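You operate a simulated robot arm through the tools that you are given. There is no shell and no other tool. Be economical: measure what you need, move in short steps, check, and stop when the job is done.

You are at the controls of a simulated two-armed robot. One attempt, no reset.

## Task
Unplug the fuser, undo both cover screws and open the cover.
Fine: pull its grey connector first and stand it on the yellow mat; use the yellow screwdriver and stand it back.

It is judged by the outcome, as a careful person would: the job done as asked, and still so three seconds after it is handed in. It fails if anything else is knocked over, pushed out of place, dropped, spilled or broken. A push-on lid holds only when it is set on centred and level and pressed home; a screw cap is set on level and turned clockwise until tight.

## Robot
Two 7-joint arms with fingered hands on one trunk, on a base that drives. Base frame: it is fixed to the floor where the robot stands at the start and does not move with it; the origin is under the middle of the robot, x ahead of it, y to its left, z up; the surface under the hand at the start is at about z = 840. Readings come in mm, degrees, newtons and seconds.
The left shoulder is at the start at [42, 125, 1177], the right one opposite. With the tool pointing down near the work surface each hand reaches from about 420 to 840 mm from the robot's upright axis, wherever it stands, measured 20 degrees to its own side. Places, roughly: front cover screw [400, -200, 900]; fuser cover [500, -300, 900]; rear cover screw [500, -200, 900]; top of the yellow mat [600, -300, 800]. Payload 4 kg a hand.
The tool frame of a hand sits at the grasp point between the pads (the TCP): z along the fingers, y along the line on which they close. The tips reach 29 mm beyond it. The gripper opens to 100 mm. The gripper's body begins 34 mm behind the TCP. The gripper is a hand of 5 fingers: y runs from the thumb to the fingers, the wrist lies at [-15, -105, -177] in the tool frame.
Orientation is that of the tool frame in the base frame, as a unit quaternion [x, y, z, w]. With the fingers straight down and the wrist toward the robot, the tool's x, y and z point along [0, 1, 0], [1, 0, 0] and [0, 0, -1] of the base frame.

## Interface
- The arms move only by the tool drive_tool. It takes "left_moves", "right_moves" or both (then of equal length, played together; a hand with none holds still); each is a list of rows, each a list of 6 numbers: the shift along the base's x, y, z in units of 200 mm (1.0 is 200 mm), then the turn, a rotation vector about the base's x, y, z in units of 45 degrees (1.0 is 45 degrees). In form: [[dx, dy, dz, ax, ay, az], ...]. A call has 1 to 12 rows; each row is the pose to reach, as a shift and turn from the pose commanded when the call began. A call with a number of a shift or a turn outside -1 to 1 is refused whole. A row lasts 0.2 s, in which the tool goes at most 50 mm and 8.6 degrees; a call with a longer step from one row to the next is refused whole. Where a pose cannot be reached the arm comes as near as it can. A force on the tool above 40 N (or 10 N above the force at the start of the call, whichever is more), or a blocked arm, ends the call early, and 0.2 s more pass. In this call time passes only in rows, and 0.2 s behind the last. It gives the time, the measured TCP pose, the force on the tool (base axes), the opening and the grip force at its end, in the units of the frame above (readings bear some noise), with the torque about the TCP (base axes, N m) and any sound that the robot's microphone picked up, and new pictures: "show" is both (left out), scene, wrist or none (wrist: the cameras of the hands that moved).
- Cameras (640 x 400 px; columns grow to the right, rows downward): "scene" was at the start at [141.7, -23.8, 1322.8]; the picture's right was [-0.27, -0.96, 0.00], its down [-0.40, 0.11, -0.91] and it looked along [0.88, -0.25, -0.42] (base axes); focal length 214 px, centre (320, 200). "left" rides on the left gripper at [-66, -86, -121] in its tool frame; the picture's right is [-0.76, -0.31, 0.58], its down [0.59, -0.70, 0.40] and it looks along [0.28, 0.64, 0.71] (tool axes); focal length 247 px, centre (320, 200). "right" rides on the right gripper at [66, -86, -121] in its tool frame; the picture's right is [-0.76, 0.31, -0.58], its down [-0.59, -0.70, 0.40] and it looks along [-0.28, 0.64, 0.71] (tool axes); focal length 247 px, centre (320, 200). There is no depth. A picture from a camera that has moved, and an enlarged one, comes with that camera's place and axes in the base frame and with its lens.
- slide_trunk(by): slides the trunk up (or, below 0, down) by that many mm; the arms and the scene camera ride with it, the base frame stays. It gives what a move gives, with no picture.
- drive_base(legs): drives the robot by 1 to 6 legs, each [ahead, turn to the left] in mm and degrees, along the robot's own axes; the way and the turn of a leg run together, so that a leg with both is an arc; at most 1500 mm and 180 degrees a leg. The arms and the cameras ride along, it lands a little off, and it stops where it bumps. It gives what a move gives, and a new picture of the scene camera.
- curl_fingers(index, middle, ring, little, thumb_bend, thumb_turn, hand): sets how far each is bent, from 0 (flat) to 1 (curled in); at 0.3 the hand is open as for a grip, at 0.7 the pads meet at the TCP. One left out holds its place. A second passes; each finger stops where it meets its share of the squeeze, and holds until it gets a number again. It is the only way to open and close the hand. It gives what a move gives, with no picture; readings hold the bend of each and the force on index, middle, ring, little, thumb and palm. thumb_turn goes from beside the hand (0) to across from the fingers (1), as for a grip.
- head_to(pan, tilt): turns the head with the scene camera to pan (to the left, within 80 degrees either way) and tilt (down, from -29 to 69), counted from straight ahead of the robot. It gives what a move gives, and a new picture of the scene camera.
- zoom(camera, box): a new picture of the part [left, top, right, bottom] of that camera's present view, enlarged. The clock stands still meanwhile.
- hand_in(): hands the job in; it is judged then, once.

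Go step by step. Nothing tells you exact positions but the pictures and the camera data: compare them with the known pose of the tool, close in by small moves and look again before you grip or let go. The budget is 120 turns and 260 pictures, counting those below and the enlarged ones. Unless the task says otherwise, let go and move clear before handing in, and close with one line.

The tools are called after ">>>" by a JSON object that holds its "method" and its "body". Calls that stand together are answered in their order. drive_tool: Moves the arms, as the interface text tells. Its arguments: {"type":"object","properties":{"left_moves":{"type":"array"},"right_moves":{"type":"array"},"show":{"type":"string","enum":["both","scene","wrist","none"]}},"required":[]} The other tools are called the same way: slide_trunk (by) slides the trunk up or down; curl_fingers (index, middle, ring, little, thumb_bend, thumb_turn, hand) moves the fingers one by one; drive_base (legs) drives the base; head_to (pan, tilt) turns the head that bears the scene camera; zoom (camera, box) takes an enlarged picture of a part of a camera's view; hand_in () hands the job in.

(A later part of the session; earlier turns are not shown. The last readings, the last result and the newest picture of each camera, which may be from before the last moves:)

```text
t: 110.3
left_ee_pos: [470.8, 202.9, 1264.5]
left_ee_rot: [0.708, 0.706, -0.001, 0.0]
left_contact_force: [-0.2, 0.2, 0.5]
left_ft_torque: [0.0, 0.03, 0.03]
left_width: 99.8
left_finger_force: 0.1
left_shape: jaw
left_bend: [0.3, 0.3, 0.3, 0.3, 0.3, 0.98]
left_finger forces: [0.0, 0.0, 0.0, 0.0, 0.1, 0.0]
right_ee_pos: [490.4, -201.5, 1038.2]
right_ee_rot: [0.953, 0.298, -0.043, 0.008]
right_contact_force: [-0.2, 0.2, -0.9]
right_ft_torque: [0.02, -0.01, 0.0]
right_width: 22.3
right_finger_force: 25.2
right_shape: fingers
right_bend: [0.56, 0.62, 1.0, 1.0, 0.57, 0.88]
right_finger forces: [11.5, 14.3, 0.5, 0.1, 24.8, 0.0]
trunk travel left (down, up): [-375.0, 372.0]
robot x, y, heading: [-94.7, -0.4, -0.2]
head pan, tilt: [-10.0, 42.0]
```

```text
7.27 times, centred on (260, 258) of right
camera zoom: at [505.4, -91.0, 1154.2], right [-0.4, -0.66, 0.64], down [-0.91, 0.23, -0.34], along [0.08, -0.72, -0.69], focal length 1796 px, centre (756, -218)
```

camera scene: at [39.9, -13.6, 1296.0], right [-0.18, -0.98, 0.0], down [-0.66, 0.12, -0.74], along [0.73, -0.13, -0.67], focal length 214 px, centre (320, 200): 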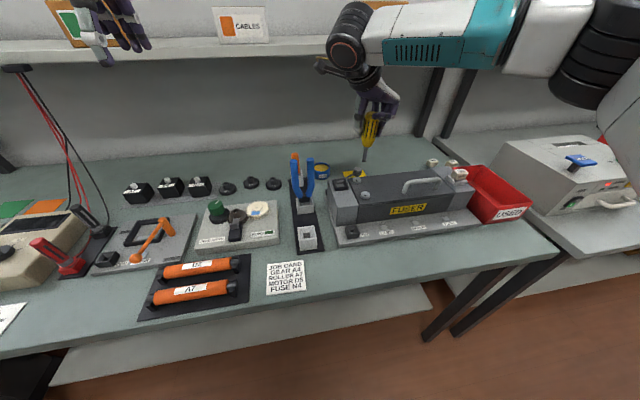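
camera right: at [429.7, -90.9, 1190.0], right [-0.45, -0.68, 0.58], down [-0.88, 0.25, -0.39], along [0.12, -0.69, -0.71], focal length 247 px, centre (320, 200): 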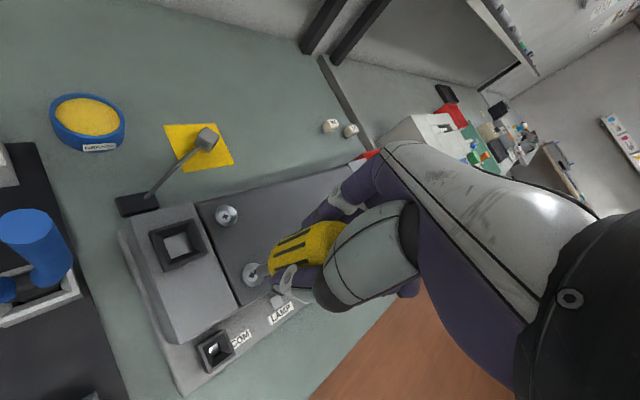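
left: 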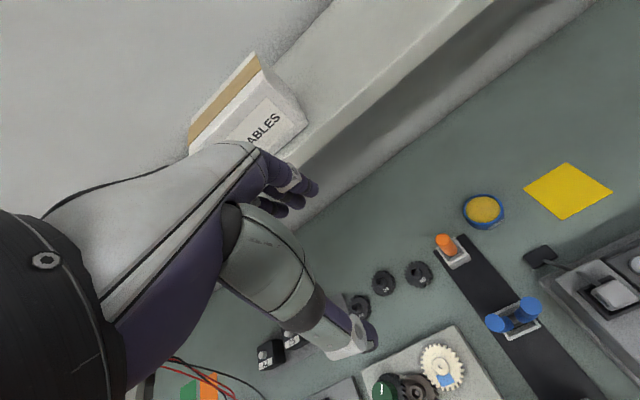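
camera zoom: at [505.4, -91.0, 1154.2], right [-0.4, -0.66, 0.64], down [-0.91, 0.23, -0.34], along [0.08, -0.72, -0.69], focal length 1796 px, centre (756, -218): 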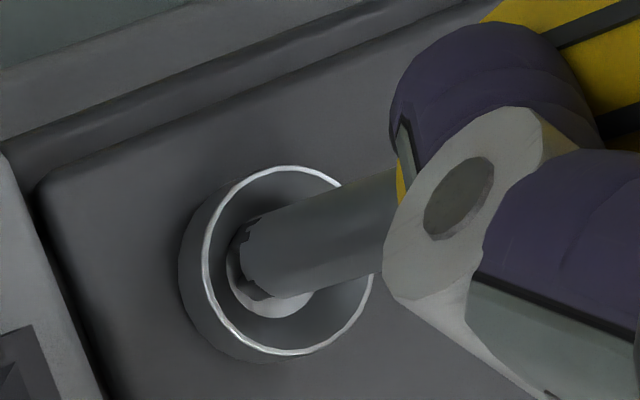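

>>> {"method": "drive_tool", "body": {"right_moves": [[0, 0, -0.01, 0, 0, 0], [0, 0, -0.02, 0, 0, 0], [0, 0, -0.024, 0, 0, 0]], "show": "none"}}

>>> {"method": "drive_tool", "body": {"right_moves": [[0.0035, 0.0007, 0, 0, 0, 0.1667], [0.0068, 0.0018, 0, 0, 0, 0.3333], [0.01, 0.003, 0, 0, 0, 0.5], [0.013, 0.005, 0, 0, 0, 0.6667], [0.0156, 0.007, 0, 0, 0, 0.8333], [0.018, 0.0095, 0, 0, 0, 1.0]], "show": "none"}}

>>> {"method": "drive_tool", "body": {"right_moves": [[0.002, 0.003, 0, 0, 0, 0.1667], [0.0037, 0.006, 0, 0, 0, 0.3333], [0.005, 0.009, 0, 0, 0, 0.5], [0.0057, 0.0125, 0, 0, 0, 0.6667], [0.006, 0.016, 0.003, 0, 0, 0.8333], [0.006, 0.0195, 0.003, 0, 0, 1.0]], "show": "none"}}

>>> {"method": "drive_tool", "body": {"right_moves": [[-0.0005, 0.0033, 0, 0, 0, 0.1667], [-0.0015, 0.0067, 0, 0, 0, 0.3333], [-0.003, 0.01, 0, 0, 0, 0.5], [-0.005, 0.013, 0, 0, 0, 0.6667], [-0.007, 0.0156, 0, 0, 0, 0.8333], [-0.0095, 0.018, 0, 0, 0, 1.0]], "show": "none"}}

>>> {"method": "drive_tool", "body": {"right_moves": [[-0.003, 0.002, 0, 0, 0, 0.1667], [-0.006, 0.003, 0, 0, 0, 0.3333], [-0.0095, 0.0035, 0, 0, 0, 0.5]], "show": "none"}}

>>> {"method": "drive_tool", "body": {"right_moves": [[0, 0, 0.06, 0, 0, 0], [0, 0, 0.15, 0, 0, 0]], "show": "none"}}

>>> {"method": "zoom", "body": {"camera": "scene", "box": [335, 160, 375, 195]}}

```text
t: 111.1
left_ee_pos: [469.7, 202.1, 1264.0]
left_ee_rot: [0.708, 0.707, 0.001, 0.0]
left_contact_force: [-0.4, -0.4, 0.2]
left_ft_torque: [-0.01, 0.03, 0.03]
left_width: 99.7
left_finger_force: 0.0
left_shape: jaw
left_bend: [0.3, 0.3, 0.3, 0.3, 0.3, 0.98]
left_finger forces: [0.1, 0.1, 0.0, 0.1, 0.0, 0.1]
right_ee_pos: [490.4, -202.5, 1036.0]
right_ee_rot: [0.954, 0.298, -0.041, 0.009]
right_contact_force: [1.1, -1.2, 17.9]
right_ft_torque: [-0.17, -0.17, 0.0]
right_width: 22.4
right_finger_force: 28.4
right_shape: fingers
right_bend: [0.56, 0.62, 1.0, 1.0, 0.57, 0.88]
right_finger forces: [13.5, 15.9, 0.6, 0.0, 27.2, 0.1]
trunk travel left (down, up): [-375.0, 372.0]
robot x, y, heading: [-92.6, 3.2, 0.1]
head pan, tilt: [-10.0, 42.0]
```

```text
t: 112.5
left_ee_pos: [469.0, 203.3, 1265.2]
left_ee_rot: [0.708, 0.707, 0.0, 0.001]
left_contact_force: [-1.3, 0.1, -0.6]
left_ft_torque: [0.0, 0.05, 0.04]
left_width: 99.8
left_finger_force: 0.0
left_shape: jaw
left_bend: [0.3, 0.3, 0.3, 0.3, 0.3, 0.98]
left_finger forces: [0.0, 0.0, 0.0, 0.0, 0.0, 0.0]
right_ee_pos: [493.1, -198.4, 1035.7]
right_ee_rot: [0.766, 0.642, -0.036, 0.023]
right_contact_force: [2.3, -0.6, 24.7]
right_ft_torque: [-0.09, -0.26, -0.01]
right_width: 22.4
right_finger_force: 30.9
right_shape: fingers
right_bend: [0.56, 0.61, 1.0, 1.0, 0.57, 0.88]
right_finger forces: [13.8, 18.9, 0.0, 0.1, 28.9, 0.0]
trunk travel left (down, up): [-375.0, 372.0]
robot x, y, heading: [-93.4, 2.9, -0.3]
head pan, tilt: [-10.0, 42.0]
```

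```text
t: 113.9
left_ee_pos: [469.4, 203.1, 1264.9]
left_ee_rot: [0.707, 0.707, 0.001, 0.001]
left_contact_force: [0.5, 0.3, -0.7]
left_ft_torque: [-0.01, 0.02, -0.02]
left_width: 100.0
left_finger_force: 0.1
left_shape: jaw
left_bend: [0.3, 0.3, 0.3, 0.3, 0.3, 0.98]
left_finger forces: [0.0, 0.1, 0.0, 0.1, 0.0, 0.1]
right_ee_pos: [494.3, -196.2, 1036.7]
right_ee_rot: [0.463, 0.885, -0.023, 0.036]
right_contact_force: [0.6, -0.6, 21.7]
right_ft_torque: [0.03, -0.05, -0.06]
right_width: 22.6
right_finger_force: 30.3
right_shape: fingers
right_bend: [0.56, 0.61, 1.0, 1.0, 0.57, 0.88]
right_finger forces: [13.6, 18.5, 0.1, 0.0, 29.4, 0.0]
trunk travel left (down, up): [-375.0, 372.0]
robot x, y, heading: [-97.8, -0.9, -0.2]
head pan, tilt: [-10.0, 42.0]
```

```text
t: 115.3
left_ee_pos: [469.1, 202.8, 1264.9]
left_ee_rot: [0.708, 0.706, 0.0, 0.001]
left_contact_force: [0.2, -0.2, 0.1]
left_ft_torque: [-0.01, -0.01, 0.0]
left_width: 99.9
left_finger_force: 0.1
left_shape: jaw
left_bend: [0.3, 0.3, 0.3, 0.3, 0.3, 0.98]
left_finger forces: [0.0, 0.0, 0.0, 0.0, 0.0, 0.0]
right_ee_pos: [491.1, -192.7, 1036.5]
right_ee_rot: [0.088, 0.995, -0.009, 0.043]
right_contact_force: [-0.7, -1.6, 18.2]
right_ft_torque: [-0.21, 0.09, -0.04]
right_width: 22.3
right_finger_force: 30.9
right_shape: fingers
right_bend: [0.56, 0.62, 1.0, 1.0, 0.57, 0.87]
right_finger forces: [13.9, 17.3, 0.0, 0.0, 30.3, 0.0]
trunk travel left (down, up): [-375.0, 372.0]
robot x, y, heading: [-91.7, -0.4, -0.0]
head pan, tilt: [-10.0, 42.0]
```

```text
t: 116.1
left_ee_pos: [471.1, 202.7, 1264.6]
left_ee_rot: [0.707, 0.707, 0.0, 0.002]
left_contact_force: [-0.6, -0.5, 0.5]
left_ft_torque: [0.02, 0.02, 0.0]
left_width: 99.9
left_finger_force: 0.1
left_shape: jaw
left_bend: [0.3, 0.3, 0.3, 0.3, 0.3, 0.98]
left_finger forces: [0.1, 0.1, 0.0, 0.0, 0.0, 0.1]
right_ee_pos: [490.1, -190.9, 1036.0]
right_ee_rot: [-0.107, 0.993, -0.002, 0.043]
right_contact_force: [-0.1, -1.7, 19.5]
right_ft_torque: [-0.23, 0.1, -0.05]
right_width: 22.4
right_finger_force: 30.8
right_shape: fingers
right_bend: [0.56, 0.62, 1.0, 1.0, 0.73, 0.87]
right_finger forces: [13.7, 16.7, 0.1, 0.0, 30.7, 0.1]
trunk travel left (down, up): [-375.0, 372.0]
robot x, y, heading: [-96.1, 0.4, -0.0]
head pan, tilt: [-10.0, 42.0]
```

```text
t: 116.7
left_ee_pos: [469.9, 201.9, 1264.1]
left_ee_rot: [0.708, 0.707, 0.001, 0.001]
left_contact_force: [-1.0, 1.0, 0.5]
left_ft_torque: [0.0, 0.0, -0.01]
left_width: 99.8
left_finger_force: 0.0
left_shape: jaw
left_bend: [0.3, 0.3, 0.3, 0.3, 0.3, 0.98]
left_finger forces: [0.1, 0.1, 0.1, 0.0, 0.0, 0.0]
right_ee_pos: [491.0, -191.8, 1063.6]
right_ee_rot: [-0.106, 0.993, -0.001, 0.043]
right_contact_force: [0.1, 0.5, -0.6]
right_ft_torque: [0.01, 0.01, 0.0]
right_width: 22.1
right_finger_force: 26.4
right_shape: fingers
right_bend: [0.56, 0.62, 1.0, 1.0, 0.73, 0.87]
right_finger forces: [11.6, 15.2, 0.5, 0.0, 25.5, 0.0]
trunk travel left (down, up): [-375.0, 372.0]
robot x, y, heading: [-97.3, -0.7, -0.1]
head pan, tilt: [-10.0, 42.0]
```

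```text
11.43 times, centred on (355, 178) of scene
camera zoom: at [40.1, -13.5, 1295.8], right [-0.18, -0.98, 0.0], down [-0.66, 0.12, -0.74], along [0.73, -0.13, -0.67], focal length 2451 px, centre (-80, 457)
```

zoom: 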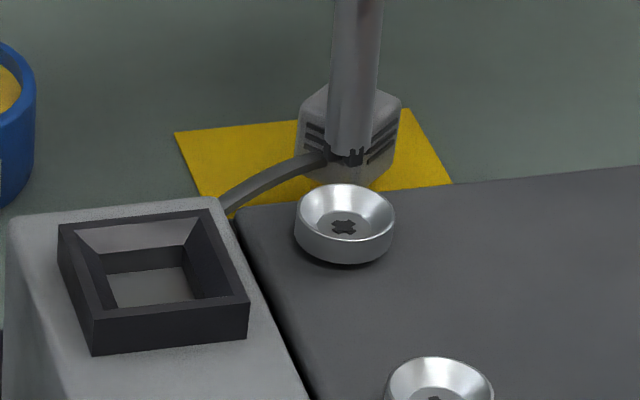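

Another ~1.5 mm up. The thumb's bend changed, so I'll check the grip while swinging back.

>>> {"method": "drive_tool", "body": {"right_moves": [[0, 0, 0, 0, 0, -0.17], [0, 0, 0, 0, 0, -0.34], [0.0095, -0.0035, 0, 0, 0, -0.5], [0.01, -0.006, 0, 0, 0, -0.67], [0.012, -0.01, 0, 0, 0, -0.84], [0.0155, -0.015, 0, 0, 0, -1.0]], "show": "none"}}

>>> {"method": "drive_tool", "body": {"right_moves": [[0.003, -0.002, 0, 0, 0, -0.17], [0.004, -0.004, 0, 0, 0, -0.34], [0.0035, -0.0065, 0, 0, 0, -0.5], [0.002, -0.01, 0, 0, 0, -0.67], [0, -0.013, 0, 0, 0, -0.84], [-0.0015, -0.017, 0, 0, 0, -1.0]], "show": "none"}}

>>> {"method": "drive_tool", "body": {"right_moves": [[0, -0.003, 0, 0, 0, -0.17], [-0.0005, -0.006, 0, 0, 0, -0.34], [-0.001, -0.009, 0, 0, 0, -0.5], [-0.006, -0.012, 0, 0, 0, -0.67], [-0.011, -0.015, 0, 0, 0, -0.84], [-0.017, -0.0185, 0, 0, 0, -1.0]], "show": "none"}}

>>> {"method": "drive_tool", "body": {"right_moves": [[-0.002, 0, 0, 0, 0, -0.17], [-0.002, 0, 0, 0, 0, -0.34], [-0.002, 0, 0, 0, 0, -0.5]], "show": "none"}}

>>> {"method": "zoom", "body": {"camera": "scene", "box": [325, 130, 395, 190]}}

>>> {"method": "zoom", "body": {"camera": "right", "box": [210, 200, 330, 290]}}

```text
t: 118.1
left_ee_pos: [471.9, 201.8, 1264.1]
left_ee_rot: [0.708, 0.706, 0.001, 0.0]
left_contact_force: [-0.1, -0.7, 0.8]
left_ft_torque: [0.0, -0.01, -0.06]
left_width: 99.7
left_finger_force: 0.0
left_shape: jaw
left_bend: [0.3, 0.3, 0.3, 0.3, 0.3, 0.98]
left_finger forces: [0.0, 0.0, 0.0, 0.1, 0.1, 0.1]
right_ee_pos: [494.1, -195.6, 1064.1]
right_ee_rot: [0.283, 0.958, -0.018, 0.04]
right_contact_force: [-1.0, 0.8, -1.0]
right_ft_torque: [0.01, 0.03, 0.01]
right_width: 21.9
right_finger_force: 26.5
right_shape: fingers
right_bend: [0.56, 0.62, 1.0, 1.0, 0.73, 0.88]
right_finger forces: [11.4, 15.1, 0.6, 0.1, 25.3, 0.0]
trunk travel left (down, up): [-375.0, 372.0]
robot x, y, heading: [-90.5, -2.0, 0.0]
head pan, tilt: [-10.0, 42.0]
```

```text
t: 119.5
left_ee_pos: [471.8, 200.4, 1264.5]
left_ee_rot: [0.707, 0.707, 0.0, 0.0]
left_contact_force: [0.2, 0.6, 0.5]
left_ft_torque: [0.03, 0.03, 0.0]
left_width: 99.6
left_finger_force: 0.1
left_shape: jaw
left_bend: [0.3, 0.3, 0.3, 0.3, 0.3, 0.98]
left_finger forces: [0.0, 0.0, 0.0, 0.1, 0.1, 0.0]
right_ee_pos: [494.1, -199.5, 1065.2]
right_ee_rot: [0.627, 0.778, -0.032, 0.029]
right_contact_force: [-0.3, -0.2, -1.4]
right_ft_torque: [0.01, 0.0, 0.01]
right_width: 22.1
right_finger_force: 26.6
right_shape: fingers
right_bend: [0.56, 0.62, 1.0, 1.0, 0.73, 0.88]
right_finger forces: [11.2, 15.1, 0.9, 0.0, 25.1, 0.0]
trunk travel left (down, up): [-375.0, 372.0]
robot x, y, heading: [-95.0, -0.8, -0.1]
head pan, tilt: [-10.0, 42.0]
```

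```text
t: 120.9
left_ee_pos: [470.4, 202.7, 1263.7]
left_ee_rot: [0.708, 0.706, 0.0, 0.0]
left_contact_force: [-0.2, 0.3, 0.0]
left_ft_torque: [0.0, 0.03, -0.01]
left_width: 99.8
left_finger_force: 0.1
left_shape: jaw
left_bend: [0.3, 0.3, 0.3, 0.3, 0.3, 0.98]
left_finger forces: [0.1, 0.1, 0.0, 0.0, 0.1, 0.1]
right_ee_pos: [490.4, -203.3, 1065.5]
right_ee_rot: [0.878, 0.477, -0.041, 0.016]
right_contact_force: [-0.1, 0.1, -1.3]
right_ft_torque: [-0.03, 0.01, 0.0]
right_width: 21.6
right_finger_force: 25.9
right_shape: fingers
right_bend: [0.56, 0.62, 1.0, 1.0, 0.73, 0.88]
right_finger forces: [11.0, 14.9, 0.8, 0.0, 25.1, 0.0]
trunk travel left (down, up): [-375.0, 372.0]
robot x, y, heading: [-93.0, 2.5, -0.1]
head pan, tilt: [-10.0, 42.0]
```

```text
t: 121.7
left_ee_pos: [471.3, 201.4, 1263.2]
left_ee_rot: [0.708, 0.706, 0.0, 0.0]
left_contact_force: [0.1, -0.1, -0.6]
left_ft_torque: [0.01, 0.0, 0.0]
left_width: 99.7
left_finger_force: 0.1
left_shape: jaw
left_bend: [0.3, 0.3, 0.3, 0.3, 0.3, 0.98]
left_finger forces: [0.0, 0.0, 0.0, 0.0, 0.0, 0.0]
right_ee_pos: [491.1, -203.3, 1063.6]
right_ee_rot: [0.953, 0.298, -0.044, 0.008]
right_contact_force: [-0.1, -0.2, 0.4]
right_ft_torque: [-0.04, 0.04, -0.02]
right_width: 21.9
right_finger_force: 26.1
right_shape: fingers
right_bend: [0.56, 0.62, 1.0, 1.0, 0.73, 0.88]
right_finger forces: [11.0, 14.9, 0.8, 0.0, 25.1, 0.0]
trunk travel left (down, up): [-375.0, 372.0]
robot x, y, heading: [-97.6, -2.5, -0.1]
head pan, tilt: [-10.0, 42.0]
```

```text
6.67 times, centred on (360, 160) of scene
camera zoom: at [41.1, -13.6, 1295.7], right [-0.18, -0.98, 0.0], down [-0.66, 0.12, -0.74], along [0.73, -0.13, -0.67], focal length 1430 px, centre (53, 467)
```

zoom: 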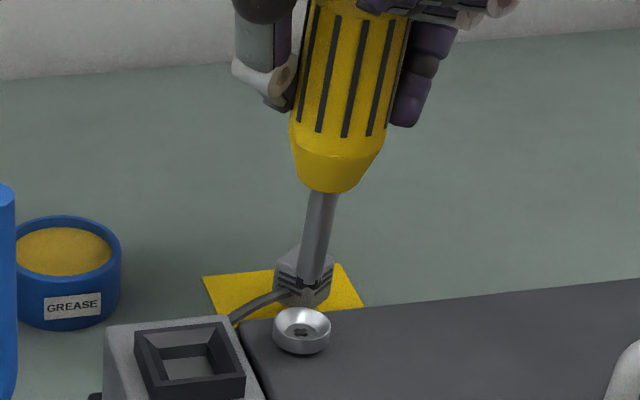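

```text
4.44 times, centred on (270, 245) of right
camera zoom: at [505.5, -91.3, 1179.4], right [-0.4, -0.66, 0.64], down [-0.91, 0.23, -0.34], along [0.08, -0.72, -0.69], focal length 1098 px, centre (542, 0)
```

zoom: 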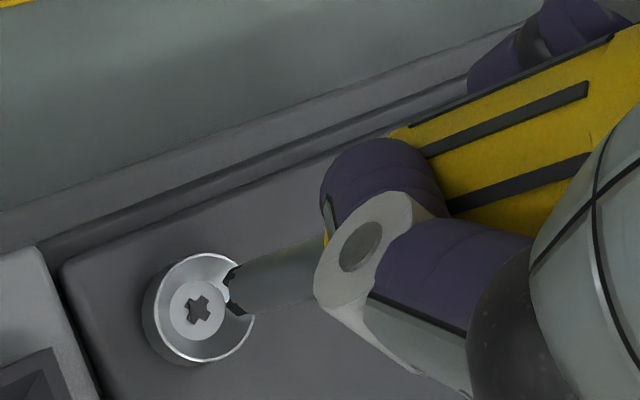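

Grip is acceptable and the tip is aligned. Press and do the next stroke.

>>> {"method": "drive_tool", "body": {"right_moves": [[0, 0, -0.04, 0, 0, 0], [0, 0, -0.08, 0, 0, 0], [0, 0, -0.1, 0, 0, 0], [0, 0, -0.11, 0, 0, 0], [0, 0, -0.12, 0, 0, 0], [0, 0, -0.126, 0, 0, 0]], "show": "none"}}

>>> {"method": "drive_tool", "body": {"right_moves": [[0.0035, 0.0007, 0, 0, 0, 0.1667], [0.0068, 0.0018, 0, 0, 0, 0.3333], [0.01, 0.003, 0, 0, 0, 0.5], [0.013, 0.005, 0, 0, 0, 0.6667], [0.0156, 0.007, 0, 0, 0, 0.8333], [0.018, 0.0095, 0, 0, 0, 1.0]], "show": "none"}}

>>> {"method": "drive_tool", "body": {"right_moves": [[0.002, 0.003, 0, 0, 0, 0.1667], [0.0037, 0.006, 0, 0, 0, 0.3333], [0.005, 0.009, 0, 0, 0, 0.5], [0.0057, 0.0125, 0, 0, 0, 0.6667], [0.006, 0.016, 0.003, 0, 0, 0.8333], [0.006, 0.0195, 0.003, 0, 0, 1.0]], "show": "none"}}

>>> {"method": "drive_tool", "body": {"right_moves": [[-0.0005, 0.0033, 0, 0, 0, 0.1667], [-0.0015, 0.0067, 0, 0, 0, 0.3333], [-0.003, 0.01, 0, 0, 0, 0.5], [-0.005, 0.013, 0, 0, 0, 0.6667]], "show": "none"}}

>>> {"method": "zoom", "body": {"camera": "scene", "box": [335, 150, 375, 195]}}

```text
t: 123.1
left_ee_pos: [469.9, 202.0, 1264.9]
left_ee_rot: [0.708, 0.706, 0.0, 0.0]
left_contact_force: [-0.4, 0.1, -0.4]
left_ft_torque: [-0.06, -0.02, 0.0]
left_width: 100.0
left_finger_force: 0.0
left_shape: jaw
left_bend: [0.3, 0.3, 0.3, 0.3, 0.3, 0.98]
left_finger forces: [0.0, 0.0, 0.0, 0.0, 0.1, 0.0]
right_ee_pos: [490.5, -200.6, 1040.0]
right_ee_rot: [0.953, 0.298, -0.044, 0.007]
right_contact_force: [-0.7, -0.7, -0.3]
right_ft_torque: [0.0, -0.03, 0.01]
right_width: 21.8
right_finger_force: 25.9
right_shape: fingers
right_bend: [0.56, 0.62, 1.0, 1.0, 0.73, 0.88]
right_finger forces: [11.0, 14.9, 0.9, 0.1, 25.1, 0.1]
trunk travel left (down, up): [-375.0, 372.0]
robot x, y, heading: [-96.1, 1.8, -0.1]
head pan, tilt: [-10.0, 42.0]
```

```text
t: 124.5
left_ee_pos: [470.7, 201.6, 1264.3]
left_ee_rot: [0.707, 0.707, 0.001, 0.001]
left_contact_force: [0.0, -0.1, 0.2]
left_ft_torque: [-0.01, -0.02, -0.03]
left_width: 99.9
left_finger_force: 0.0
left_shape: jaw
left_bend: [0.3, 0.3, 0.3, 0.3, 0.3, 0.98]
left_finger forces: [0.1, 0.0, 0.0, 0.0, 0.1, 0.0]
right_ee_pos: [494.5, -200.3, 1040.1]
right_ee_rot: [0.766, 0.641, -0.038, 0.023]
right_contact_force: [-0.1, -1.6, 0.4]
right_ft_torque: [-0.11, 0.0, 0.0]
right_width: 21.6
right_finger_force: 26.2
right_shape: fingers
right_bend: [0.56, 0.62, 1.0, 1.0, 0.73, 0.88]
right_finger forces: [11.2, 16.2, 0.0, 0.1, 24.9, 0.0]
trunk travel left (down, up): [-375.0, 372.0]
robot x, y, heading: [-96.7, 3.1, -0.0]
head pan, tilt: [-10.0, 42.0]
```

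```text
t: 125.9
left_ee_pos: [471.8, 201.2, 1264.2]
left_ee_rot: [0.707, 0.707, 0.0, 0.0]
left_contact_force: [-0.4, 0.2, -0.9]
left_ft_torque: [0.01, 0.04, 0.0]
left_width: 100.0
left_finger_force: 0.1
left_shape: jaw
left_bend: [0.3, 0.3, 0.3, 0.3, 0.3, 0.98]
left_finger forces: [0.1, 0.0, 0.1, 0.1, 0.0, 0.0]
right_ee_pos: [495.4, -197.8, 1041.6]
right_ee_rot: [0.463, 0.885, -0.025, 0.035]
right_contact_force: [0.4, -0.8, -0.4]
right_ft_torque: [-0.06, -0.03, 0.02]
right_width: 21.6
right_finger_force: 26.4
right_shape: fingers
right_bend: [0.56, 0.61, 1.0, 1.0, 0.73, 0.88]
right_finger forces: [10.9, 15.8, 0.3, 0.0, 25.2, 0.0]
trunk travel left (down, up): [-375.0, 372.0]
robot x, y, heading: [-96.2, 1.8, -0.2]
head pan, tilt: [-10.0, 42.0]
```

```text
t: 126.9
left_ee_pos: [471.4, 200.8, 1264.3]
left_ee_rot: [0.708, 0.706, 0.0, 0.001]
left_contact_force: [0.7, 0.2, -0.5]
left_ft_torque: [-0.02, 0.02, -0.04]
left_width: 99.9
left_finger_force: 0.0
left_shape: jaw
left_bend: [0.3, 0.3, 0.3, 0.3, 0.3, 0.98]
left_finger forces: [0.1, 0.0, 0.0, 0.0, 0.1, 0.0]
right_ee_pos: [494.2, -195.5, 1039.5]
right_ee_rot: [0.218, 0.975, -0.016, 0.041]
right_contact_force: [0.4, -1.4, 0.7]
right_ft_torque: [-0.1, 0.0, -0.03]
right_width: 21.5
right_finger_force: 26.2
right_shape: fingers
right_bend: [0.56, 0.62, 1.0, 1.0, 0.73, 0.88]
right_finger forces: [11.0, 15.9, 0.1, 0.1, 25.5, 0.0]
trunk travel left (down, up): [-375.0, 372.0]
robot x, y, heading: [-95.0, 1.7, -0.1]
head pan, tilt: [-10.0, 42.0]
```

```text
8.89 times, centred on (355, 172) of scene
camera zoom: at [40.7, -13.7, 1295.8], right [-0.18, -0.98, 0.0], down [-0.66, 0.12, -0.74], along [0.73, -0.13, -0.67], focal length 1906 px, centre (9, 444)
```

zoom: 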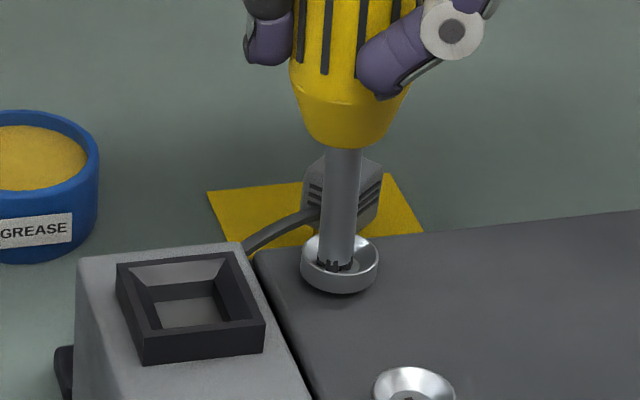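

That stroke had no pressing force (no effect). I'll lift, swing back and press deeper this time.

>>> {"method": "drive_tool", "body": {"right_moves": [[0, 0, 0.05, 0, 0, 0], [0.002, -0.004, 0.05, 0, 0, -0.17], [0.004, -0.008, 0.05, 0, 0, -0.34], [0.005, -0.011, 0.05, 0, 0, -0.5], [0.005, -0.013, 0.05, 0, 0, -0.67], [0.005, -0.017, 0.05, 0, 0, -0.84], [0.0047, -0.0205, 0.05, 0, 0, -1.0]], "show": "none"}}

>>> {"method": "drive_tool", "body": {"right_moves": [[-0.001, -0.003, 0, 0, 0, -0.17], [-0.002, -0.006, 0, 0, 0, -0.34], [-0.004, -0.009, 0, 0, 0, -0.5], [-0.006, -0.0125, 0, 0, 0, -0.67], [-0.008, -0.015, 0, 0, 0, -0.84], [-0.0107, -0.017, 0, 0, 0, -1.0]], "show": "none"}}

>>> {"method": "drive_tool", "body": {"right_moves": [[-0.003, -0.001, 0, 0, 0, -0.17], [-0.006, -0.002, 0, 0, 0, -0.34], [-0.009, -0.003, 0, 0, 0, -0.5], [-0.013, -0.005, 0, 0, 0, -0.6667], [-0.013, -0.005, -0.05, 0, 0, -0.6667], [-0.013, -0.005, -0.06, 0, 0, -0.6667], [-0.013, -0.005, -0.067, 0, 0, -0.6667], [-0.013, -0.005, -0.073, 0, 0, -0.6667]], "show": "none"}}

>>> {"method": "zoom", "body": {"camera": "scene", "box": [340, 165, 370, 190]}}

>>> {"method": "zoom", "body": {"camera": "right", "box": [230, 230, 290, 285]}}

```text
t: 128.5
left_ee_pos: [471.2, 201.5, 1264.6]
left_ee_rot: [0.708, 0.706, -0.001, 0.0]
left_contact_force: [-0.2, 0.4, -0.9]
left_ft_torque: [0.02, 0.02, 0.01]
left_width: 99.7
left_finger_force: 0.0
left_shape: jaw
left_bend: [0.3, 0.3, 0.3, 0.3, 0.3, 0.98]
left_finger forces: [0.1, 0.1, 0.0, 0.1, 0.1, 0.0]
right_ee_pos: [494.4, -197.5, 1049.0]
right_ee_rot: [0.575, 0.817, -0.03, 0.032]
right_contact_force: [0.0, -0.4, -1.0]
right_ft_torque: [0.01, 0.01, -0.01]
right_width: 21.9
right_finger_force: 25.8
right_shape: fingers
right_bend: [0.56, 0.61, 1.0, 1.0, 0.73, 0.88]
right_finger forces: [10.8, 15.1, 0.9, 0.0, 24.8, 0.0]
trunk travel left (down, up): [-375.0, 372.0]
robot x, y, heading: [-96.3, 1.3, -0.2]
head pan, tilt: [-10.0, 42.0]
```

```text
t: 129.9
left_ee_pos: [472.1, 201.9, 1264.1]
left_ee_rot: [0.708, 0.706, 0.0, 0.0]
left_contact_force: [-0.2, -0.5, -0.2]
left_ft_torque: [-0.01, 0.01, -0.01]
left_width: 99.8
left_finger_force: 0.2
left_shape: jaw
left_bend: [0.3, 0.3, 0.3, 0.3, 0.3, 0.98]
left_finger forces: [0.0, 0.0, 0.0, 0.1, 0.0, 0.0]
right_ee_pos: [493.0, -202.7, 1050.9]
right_ee_rot: [0.844, 0.535, -0.041, 0.018]
right_contact_force: [0.1, -0.5, -0.7]
right_ft_torque: [0.03, 0.0, -0.01]
right_width: 21.1
right_finger_force: 26.2
right_shape: fingers
right_bend: [0.56, 0.61, 1.0, 1.0, 0.73, 0.88]
right_finger forces: [10.7, 15.0, 1.0, 0.0, 24.7, 0.1]
trunk travel left (down, up): [-375.0, 372.0]
robot x, y, heading: [-94.7, -2.1, 0.2]
head pan, tilt: [-10.0, 42.0]
```

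```text
t: 131.7
left_ee_pos: [470.0, 202.8, 1265.5]
left_ee_rot: [0.708, 0.706, 0.001, 0.0]
left_contact_force: [-1.1, -0.6, -0.4]
left_ft_torque: [-0.03, 0.0, 0.0]
left_width: 99.9
left_finger_force: 0.0
left_shape: jaw
left_bend: [0.3, 0.3, 0.3, 0.3, 0.3, 0.98]
left_finger forces: [0.1, 0.0, 0.1, 0.1, 0.1, 0.0]
right_ee_pos: [490.3, -201.5, 1037.3]
right_ee_rot: [0.954, 0.297, -0.041, 0.008]
right_contact_force: [0.6, -1.0, 15.7]
right_ft_torque: [-0.18, -0.09, 0.0]
right_width: 21.3
right_finger_force: 27.7
right_shape: fingers
right_bend: [0.56, 0.61, 1.0, 1.0, 0.73, 0.88]
right_finger forces: [12.0, 16.8, 0.6, 0.0, 26.3, 0.0]
trunk travel left (down, up): [-375.0, 372.0]
robot x, y, heading: [-96.6, 0.3, -0.2]
head pan, tilt: [-10.0, 42.0]
```

```text
16.00 times, centred on (355, 178) of scene
camera zoom: at [39.1, -13.2, 1296.2], right [-0.18, -0.98, 0.0], down [-0.66, 0.12, -0.74], along [0.73, -0.13, -0.67], focal length 3432 px, centre (-240, 560)
```

zoom: 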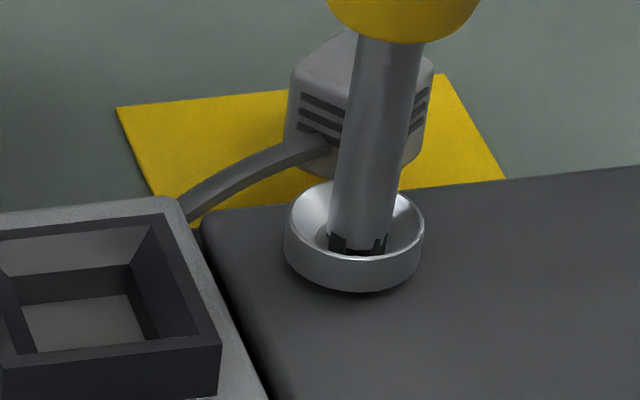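

```text
7.27 times, centred on (260, 258) of right
camera zoom: at [503.8, -90.0, 1153.9], right [-0.4, -0.66, 0.63], down [-0.91, 0.23, -0.34], along [0.08, -0.72, -0.69], focal length 1796 px, centre (756, -218)
```

zoom: 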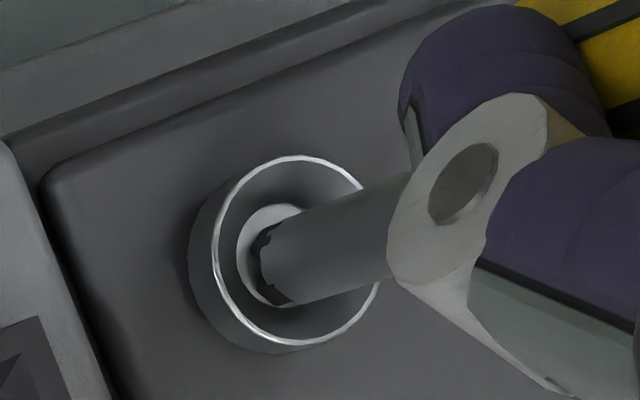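

Pressing with 16 N, centred. Run the stroke.

>>> {"method": "drive_tool", "body": {"right_moves": [[0.0035, 0.0007, 0, 0, 0, 0.1667], [0.0068, 0.0018, 0, 0, 0, 0.3333], [0.01, 0.003, 0, 0, 0, 0.5], [0.013, 0.005, 0, 0, 0, 0.6667], [0.0156, 0.007, 0, 0, 0, 0.8333], [0.018, 0.0095, 0, 0, 0, 1.0]], "show": "none"}}

>>> {"method": "drive_tool", "body": {"right_moves": [[0.002, 0.003, 0, 0, 0, 0.1667], [0.0037, 0.006, 0, 0, 0, 0.3333], [0.005, 0.009, 0, 0, 0, 0.5], [0.0057, 0.0125, 0, 0, 0, 0.6667], [0.006, 0.016, 0.003, 0, 0, 0.8333], [0.006, 0.0195, 0.003, 0, 0, 1.0]], "show": "none"}}

>>> {"method": "drive_tool", "body": {"right_moves": [[-0.0005, 0.0033, 0, 0, 0, 0.1667], [-0.0015, 0.0067, 0, 0, 0, 0.3333], [-0.003, 0.01, 0, 0, 0, 0.5], [-0.005, 0.013, 0, 0, 0, 0.6667], [-0.007, 0.0156, 0, 0, 0, 0.8333], [-0.0095, 0.018, 0, 0, 0, 1.0]], "show": "none"}}

>>> {"method": "drive_tool", "body": {"right_moves": [[0, 0, 0.06, 0, 0, 0], [0, 0, 0.2, 0, 0, 0]], "show": "none"}}

>>> {"method": "zoom", "body": {"camera": "scene", "box": [335, 140, 395, 195]}}

>>> {"method": "zoom", "body": {"camera": "scene", "box": [335, 170, 375, 200]}}

```text
t: 133.1
left_ee_pos: [471.0, 202.6, 1263.9]
left_ee_rot: [0.708, 0.706, 0.001, 0.0]
left_contact_force: [-0.1, 0.6, -0.7]
left_ft_torque: [0.01, 0.0, 0.0]
left_width: 99.9
left_finger_force: 0.0
left_shape: jaw
left_bend: [0.3, 0.3, 0.3, 0.3, 0.3, 0.98]
left_finger forces: [0.0, 0.0, 0.1, 0.0, 0.1, 0.0]
right_ee_pos: [492.7, -200.6, 1036.2]
right_ee_rot: [0.767, 0.641, -0.036, 0.024]
right_contact_force: [2.3, -2.8, 16.5]
right_ft_torque: [-0.26, -0.25, -0.09]
right_width: 19.7
right_finger_force: 32.9
right_shape: fingers
right_bend: [0.56, 0.62, 1.0, 1.0, 0.74, 0.86]
right_finger forces: [9.9, 25.8, 0.1, 0.1, 29.1, 0.0]
trunk travel left (down, up): [-375.0, 372.0]
robot x, y, heading: [-93.2, -1.4, 0.1]
head pan, tilt: [-10.0, 42.0]
```

```text
t: 134.5
left_ee_pos: [471.6, 201.6, 1263.7]
left_ee_rot: [0.708, 0.706, -0.001, 0.0]
left_contact_force: [-1.0, 0.8, 0.6]
left_ft_torque: [0.01, 0.02, -0.01]
left_width: 100.1
left_finger_force: 0.0
left_shape: jaw
left_bend: [0.3, 0.3, 0.3, 0.3, 0.3, 0.98]
left_finger forces: [0.0, 0.0, 0.0, 0.1, 0.0, 0.0]
right_ee_pos: [495.2, -197.3, 1034.7]
right_ee_rot: [0.463, 0.886, -0.024, 0.036]
right_contact_force: [4.1, -4.1, 7.1]
right_ft_torque: [-0.34, -0.43, -0.13]
right_width: 18.3
right_finger_force: 37.4
right_shape: fingers
right_bend: [0.56, 0.73, 1.0, 1.0, 0.74, 0.84]
right_finger forces: [10.0, 33.9, 0.0, 0.0, 31.5, 0.0]
trunk travel left (down, up): [-375.0, 372.0]
robot x, y, heading: [-93.2, -1.8, -0.0]
head pan, tilt: [-10.0, 42.0]
```

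```text
t: 135.9
left_ee_pos: [471.2, 202.3, 1265.2]
left_ee_rot: [0.707, 0.707, 0.0, 0.0]
left_contact_force: [0.1, 0.1, 1.0]
left_ft_torque: [0.05, -0.02, -0.01]
left_width: 99.6
left_finger_force: 0.1
left_shape: jaw
left_bend: [0.3, 0.3, 0.3, 0.3, 0.3, 0.98]
left_finger forces: [0.0, 0.1, 0.0, 0.1, 0.1, 0.0]
right_ee_pos: [494.0, -192.7, 1035.2]
right_ee_rot: [0.088, 0.995, -0.009, 0.042]
right_contact_force: [3.8, -0.5, 3.9]
right_ft_torque: [-0.09, -0.32, -0.1]
right_width: 17.6
right_finger_force: 35.1
right_shape: fingers
right_bend: [0.56, 0.73, 1.0, 1.0, 0.74, 0.84]
right_finger forces: [10.4, 30.4, 0.0, 0.0, 30.4, 0.0]
trunk travel left (down, up): [-375.0, 372.0]
robot x, y, heading: [-92.5, 0.3, 0.0]
head pan, tilt: [-10.0, 42.0]
```

```text
t: 136.5
left_ee_pos: [471.6, 201.8, 1263.9]
left_ee_rot: [0.707, 0.707, 0.0, 0.0]
left_contact_force: [0.5, 0.1, -0.4]
left_ft_torque: [0.0, 0.01, -0.01]
left_width: 100.1
left_finger_force: 0.1
left_shape: jaw
left_bend: [0.3, 0.3, 0.3, 0.3, 0.3, 0.98]
left_finger forces: [0.1, 0.0, 0.0, 0.0, 0.1, 0.1]
right_ee_pos: [492.3, -193.3, 1075.2]
right_ee_rot: [0.089, 0.995, -0.01, 0.042]
right_contact_force: [0.0, -0.1, -1.9]
right_ft_torque: [0.02, 0.03, -0.01]
right_width: 17.4
right_finger_force: 30.6
right_shape: fingers
right_bend: [0.56, 0.64, 1.0, 1.0, 0.74, 0.85]
right_finger forces: [10.7, 23.6, 0.0, 0.0, 27.0, 0.0]
trunk travel left (down, up): [-375.0, 372.0]
robot x, y, heading: [-93.1, 3.3, 0.0]
head pan, tilt: [-10.0, 42.0]
```

```text
7.27 times, centred on (365, 168) of scene
camera zoom: at [40.1, -13.4, 1295.9], right [-0.18, -0.98, 0.0], down [-0.66, 0.12, -0.74], along [0.73, -0.13, -0.67], focal length 1560 px, centre (-7, 436)
```

zoom: 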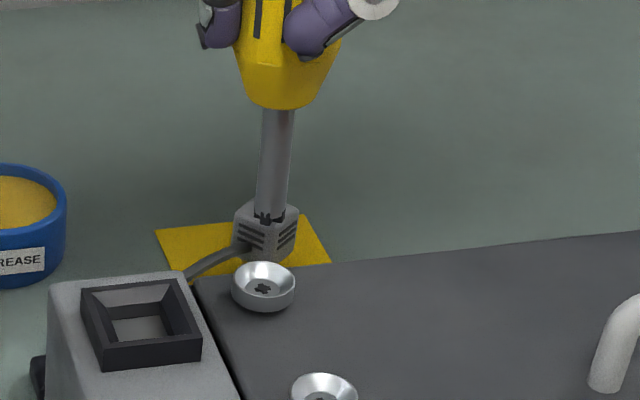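

```text
13.33 times, centred on (355, 185) of scene
camera zoom: at [40.1, -13.4, 1295.9], right [-0.18, -0.98, 0.0], down [-0.66, 0.12, -0.74], along [0.73, -0.13, -0.67], focal length 2860 px, centre (-147, 400)
```

zoom: 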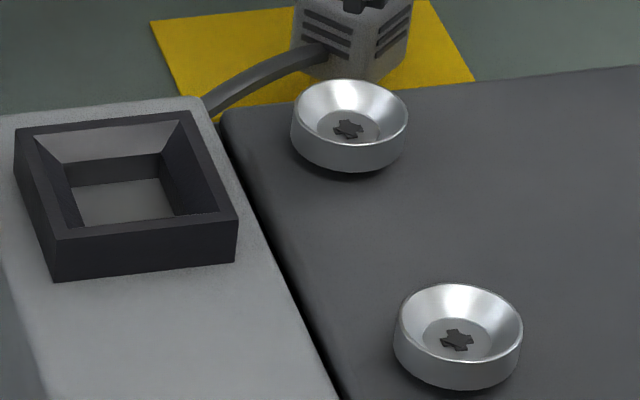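

Both screws now stand equally proud (~4 mm) and the torque rose at the end: both undone. Now I'll take the screwdriver back to its holder; first back off and lift.

>>> {"method": "drive_tool", "body": {"right_moves": [[0, 0, 0.1, 0, 0, 0], [0, 0, 0.2, 0, 0, 0]], "show": "none"}}

>>> {"method": "drive_base", "body": {"legs": [[-66, 0]]}}

>>> {"method": "drive_tool", "body": {"right_moves": [[-0.05, 0.15, 0, 0, 0, -0.15], [-0.1, 0.3, 0, 0, 0, -0.3], [-0.15, 0.45, 0, 0, 0, -0.45], [-0.2, 0.6, 0, 0, 0, -0.6], [-0.25, 0.72, 0, 0, 0, -0.75]], "show": "wrist"}}

>>> {"method": "zoom", "body": {"camera": "scene", "box": [265, 130, 345, 240]}}

>>> {"method": "zoom", "body": {"camera": "right", "box": [180, 200, 340, 320]}}

```text
t: 137.1
left_ee_pos: [470.4, 202.5, 1264.2]
left_ee_rot: [0.708, 0.706, 0.0, 0.001]
left_contact_force: [0.7, 0.3, 0.2]
left_ft_torque: [-0.01, 0.04, 0.01]
left_width: 99.7
left_finger_force: 0.1
left_shape: jaw
left_bend: [0.3, 0.3, 0.3, 0.3, 0.3, 0.98]
left_finger forces: [0.0, 0.0, 0.0, 0.0, 0.1, 0.0]
right_ee_pos: [493.9, -194.0, 1116.7]
right_ee_rot: [0.089, 0.995, -0.01, 0.042]
right_contact_force: [-1.0, -0.3, -0.7]
right_ft_torque: [0.01, -0.01, 0.02]
right_width: 17.7
right_finger_force: 30.1
right_shape: fingers
right_bend: [0.56, 0.64, 1.0, 1.0, 0.74, 0.85]
right_finger forces: [10.2, 22.9, 0.4, 0.0, 26.8, 0.0]
trunk travel left (down, up): [-375.0, 372.0]
robot x, y, heading: [-98.4, 0.7, -0.2]
head pan, tilt: [-10.0, 42.0]
```

```text
t: 138.1
left_ee_pos: [402.1, 202.4, 1264.6]
left_ee_rot: [0.707, 0.707, 0.001, 0.001]
left_contact_force: [-0.7, -0.1, -0.1]
left_ft_torque: [-0.02, -0.04, 0.01]
left_width: 99.8
left_finger_force: 0.1
left_shape: jaw
left_bend: [0.3, 0.3, 0.3, 0.3, 0.3, 0.98]
left_finger forces: [0.0, 0.1, 0.0, 0.1, 0.1, 0.0]
right_ee_pos: [424.8, -193.2, 1118.0]
right_ee_rot: [0.088, 0.995, -0.009, 0.043]
right_contact_force: [-0.3, 0.2, -0.6]
right_ft_torque: [0.0, -0.03, -0.05]
right_width: 17.6
right_finger_force: 30.2
right_shape: fingers
right_bend: [0.56, 0.64, 1.0, 1.0, 0.74, 0.85]
right_finger forces: [10.1, 22.7, 0.5, 0.1, 26.8, 0.0]
trunk travel left (down, up): [-375.0, 372.0]
robot x, y, heading: [-161.2, -0.1, 0.0]
head pan, tilt: [-10.0, 42.0]
camera scene: at [-28.5, -13.2, 1296.0], right [-0.17, -0.98, 0.0], down [-0.66, 0.12, -0.74], along [0.73, -0.13, -0.67], focal length 214 px, centre (320, 200)
```

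scene: 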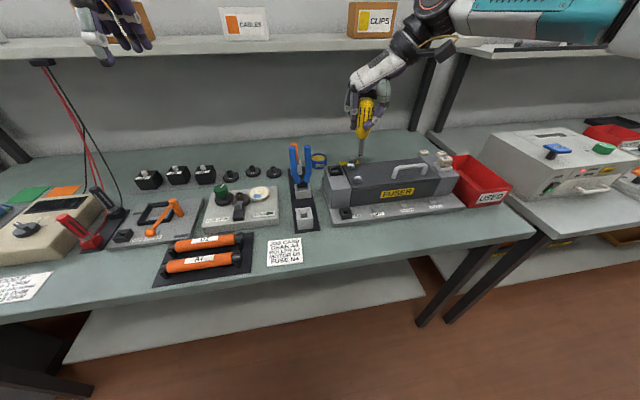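

```text
t: 139.3
left_ee_pos: [403.3, 202.9, 1263.8]
left_ee_rot: [0.707, 0.707, 0.0, 0.0]
left_contact_force: [-0.3, 0.1, -1.2]
left_ft_torque: [0.0, 0.02, -0.03]
left_width: 99.7
left_finger_force: 0.0
left_shape: jaw
left_bend: [0.3, 0.3, 0.3, 0.3, 0.3, 0.98]
left_finger forces: [0.1, 0.0, 0.1, 0.0, 0.0, 0.0]
right_ee_pos: [375.6, -48.1, 1115.9]
right_ee_rot: [0.374, 0.926, -0.021, 0.038]
right_contact_force: [-0.9, -0.1, -0.8]
right_ft_torque: [0.01, 0.0, -0.04]
right_width: 17.4
right_finger_force: 29.6
right_shape: fingers
right_bend: [0.56, 0.64, 1.0, 1.0, 0.74, 0.85]
right_finger forces: [9.8, 22.7, 0.8, 0.1, 26.6, 0.1]
trunk travel left (down, up): [-375.0, 372.0]
robot x, y, heading: [-168.6, 0.4, 0.2]
head pan, tilt: [-10.0, 42.0]
camera right: at [262.5, -56.4, 1230.7], right [0.72, -0.26, 0.64], down [-0.04, -0.94, -0.34], along [0.69, 0.22, -0.69], focal length 247 px, centre (320, 200)
```

right: 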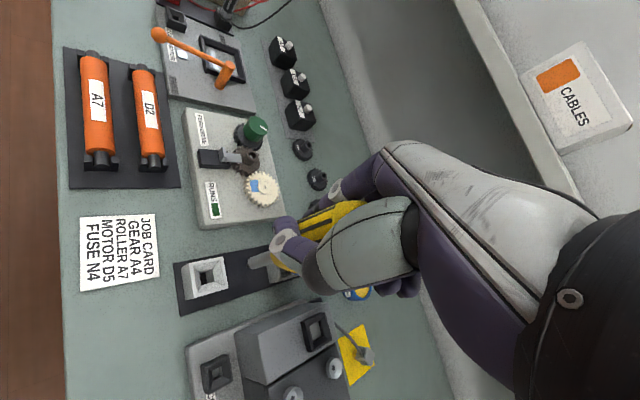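

```text
3.64 times, centred on (305, 185) of scene
camera zoom: at [-26.7, -13.2, 1295.7], right [-0.17, -0.98, 0.0], down [-0.66, 0.12, -0.74], along [0.73, -0.13, -0.67], focal length 780 px, centre (374, 254)
```

zoom: 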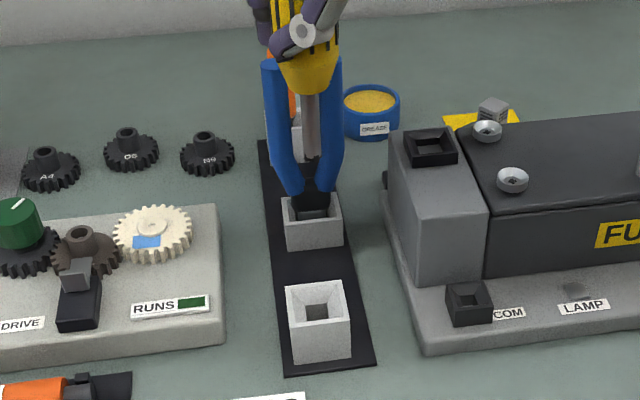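

```text
3.33 times, centred on (260, 260) of right
camera zoom: at [262.5, -56.4, 1230.7], right [0.72, -0.26, 0.64], down [-0.04, -0.94, -0.34], along [0.69, 0.22, -0.69], focal length 823 px, centre (520, 0)
```

zoom: 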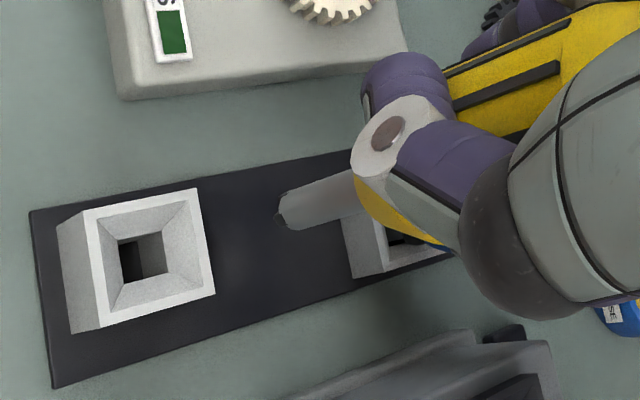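

Holder opening is at about (375,−42,885); driver tip at (365,−44.5,1020) with a slight lean. I'll correct the lean and move over the hole.

>>> {"method": "drive_tool", "body": {"right_moves": [[0.01, 0.014, 0, -0.019, -0.038, 0], [0.0195, 0.0285, 0, -0.038, -0.076, 0]], "show": "none"}}

>>> {"method": "zoom", "body": {"camera": "scene", "box": [275, 140, 335, 230]}}

>>> {"method": "zoom", "body": {"camera": "right", "box": [180, 200, 340, 300]}}

```text
t: 139.9
left_ee_pos: [403.6, 203.1, 1263.9]
left_ee_rot: [0.707, 0.707, 0.0, 0.0]
left_contact_force: [-1.2, 0.0, 0.3]
left_ft_torque: [0.01, -0.03, 0.01]
left_width: 99.6
left_finger_force: 0.1
left_shape: jaw
left_bend: [0.3, 0.3, 0.3, 0.3, 0.3, 0.98]
left_finger forces: [0.1, 0.0, 0.0, 0.1, 0.1, 0.0]
right_ee_pos: [379.1, -43.0, 1115.7]
right_ee_rot: [0.375, 0.924, -0.024, 0.072]
right_contact_force: [-0.5, 0.3, -0.4]
right_ft_torque: [0.01, 0.03, 0.03]
right_width: 17.3
right_finger_force: 29.8
right_shape: fingers
right_bend: [0.56, 0.64, 1.0, 1.0, 0.74, 0.85]
right_finger forces: [9.5, 22.8, 0.7, 0.0, 26.7, 0.0]
trunk travel left (down, up): [-375.0, 372.0]
robot x, y, heading: [-161.3, 4.6, -0.1]
head pan, tilt: [-10.0, 42.0]
```

```text
4.44 times, centred on (305, 185) of scene
camera zoom: at [-27.2, -12.9, 1295.8], right [-0.17, -0.98, 0.0], down [-0.66, 0.12, -0.74], along [0.73, -0.13, -0.67], focal length 953 px, centre (387, 267)
```

zoom: 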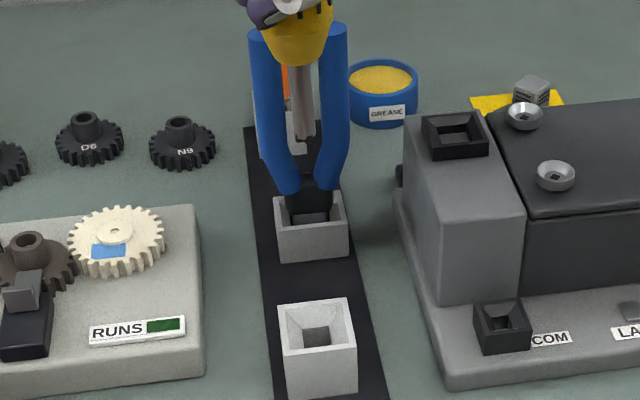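

```text
4.00 times, centred on (260, 250) of right
camera zoom: at [259.2, -48.1, 1224.8], right [0.69, -0.24, 0.69], down [-0.02, -0.95, -0.31], along [0.73, 0.2, -0.66], focal length 988 px, centre (560, 0)
```

zoom: 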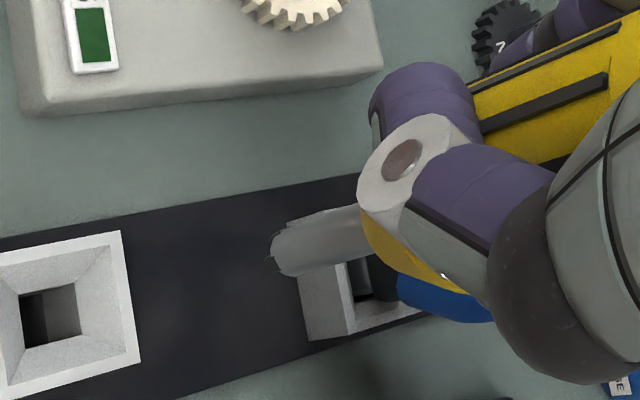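

>>> {"method": "drive_tool", "body": {"right_moves": [[0.0185, 0, -0.1, 0, 0, 0], [0.0185, 0, -0.3, 0, 0, 0], [0.0185, 0, -0.5, 0, 0, 0], [0.0185, 0, -0.62, 0, 0, 0]], "show": "none"}}

>>> {"method": "zoom", "body": {"camera": "scene", "box": [280, 170, 330, 230]}}

>>> {"method": "zoom", "body": {"camera": "right", "box": [200, 210, 320, 300]}}

```text
t: 140.9
left_ee_pos: [403.9, 202.7, 1265.0]
left_ee_rot: [0.706, 0.708, 0.0, 0.0]
left_contact_force: [0.0, 0.1, 0.5]
left_ft_torque: [0.01, -0.01, 0.01]
left_width: 99.8
left_finger_force: 0.1
left_shape: jaw
left_bend: [0.3, 0.3, 0.3, 0.3, 0.3, 0.98]
left_finger forces: [0.0, 0.0, 0.0, 0.0, 0.1, 0.0]
right_ee_pos: [382.8, -42.8, 991.4]
right_ee_rot: [0.374, 0.924, -0.024, 0.071]
right_contact_force: [0.1, -0.6, -0.7]
right_ft_torque: [0.01, 0.0, 0.02]
right_width: 17.5
right_finger_force: 29.4
right_shape: fingers
right_bend: [0.56, 0.64, 1.0, 1.0, 0.74, 0.85]
right_finger forces: [9.5, 22.6, 0.7, 0.1, 26.6, 0.0]
trunk travel left (down, up): [-375.0, 372.0]
robot x, y, heading: [-164.3, 3.1, -0.1]
head pan, tilt: [-10.0, 42.0]
```

```text
6.67 times, centred on (305, 200) of scene
camera zoom: at [-27.0, -13.1, 1295.8], right [-0.17, -0.98, 0.0], down [-0.66, 0.12, -0.74], along [0.73, -0.13, -0.67], focal length 1430 px, centre (420, 200)
```

zoom: 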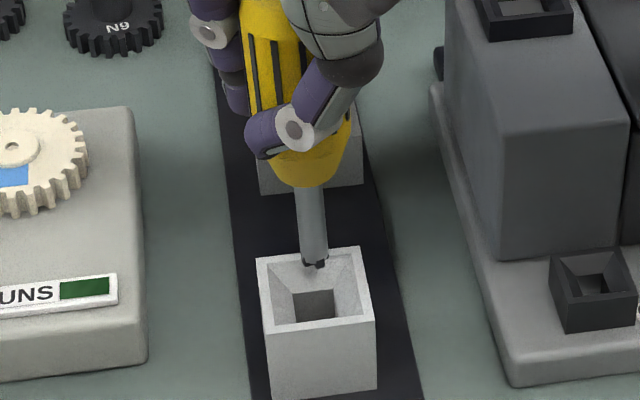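

```text
4.44 times, centred on (260, 255) of right
camera zoom: at [263.1, -48.4, 1101.0], right [0.69, -0.24, 0.69], down [-0.03, -0.95, -0.31], along [0.73, 0.2, -0.66], focal length 1098 px, centre (587, -44)
```

zoom: 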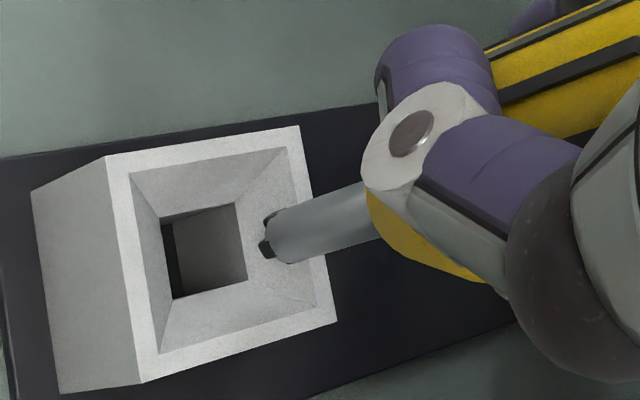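

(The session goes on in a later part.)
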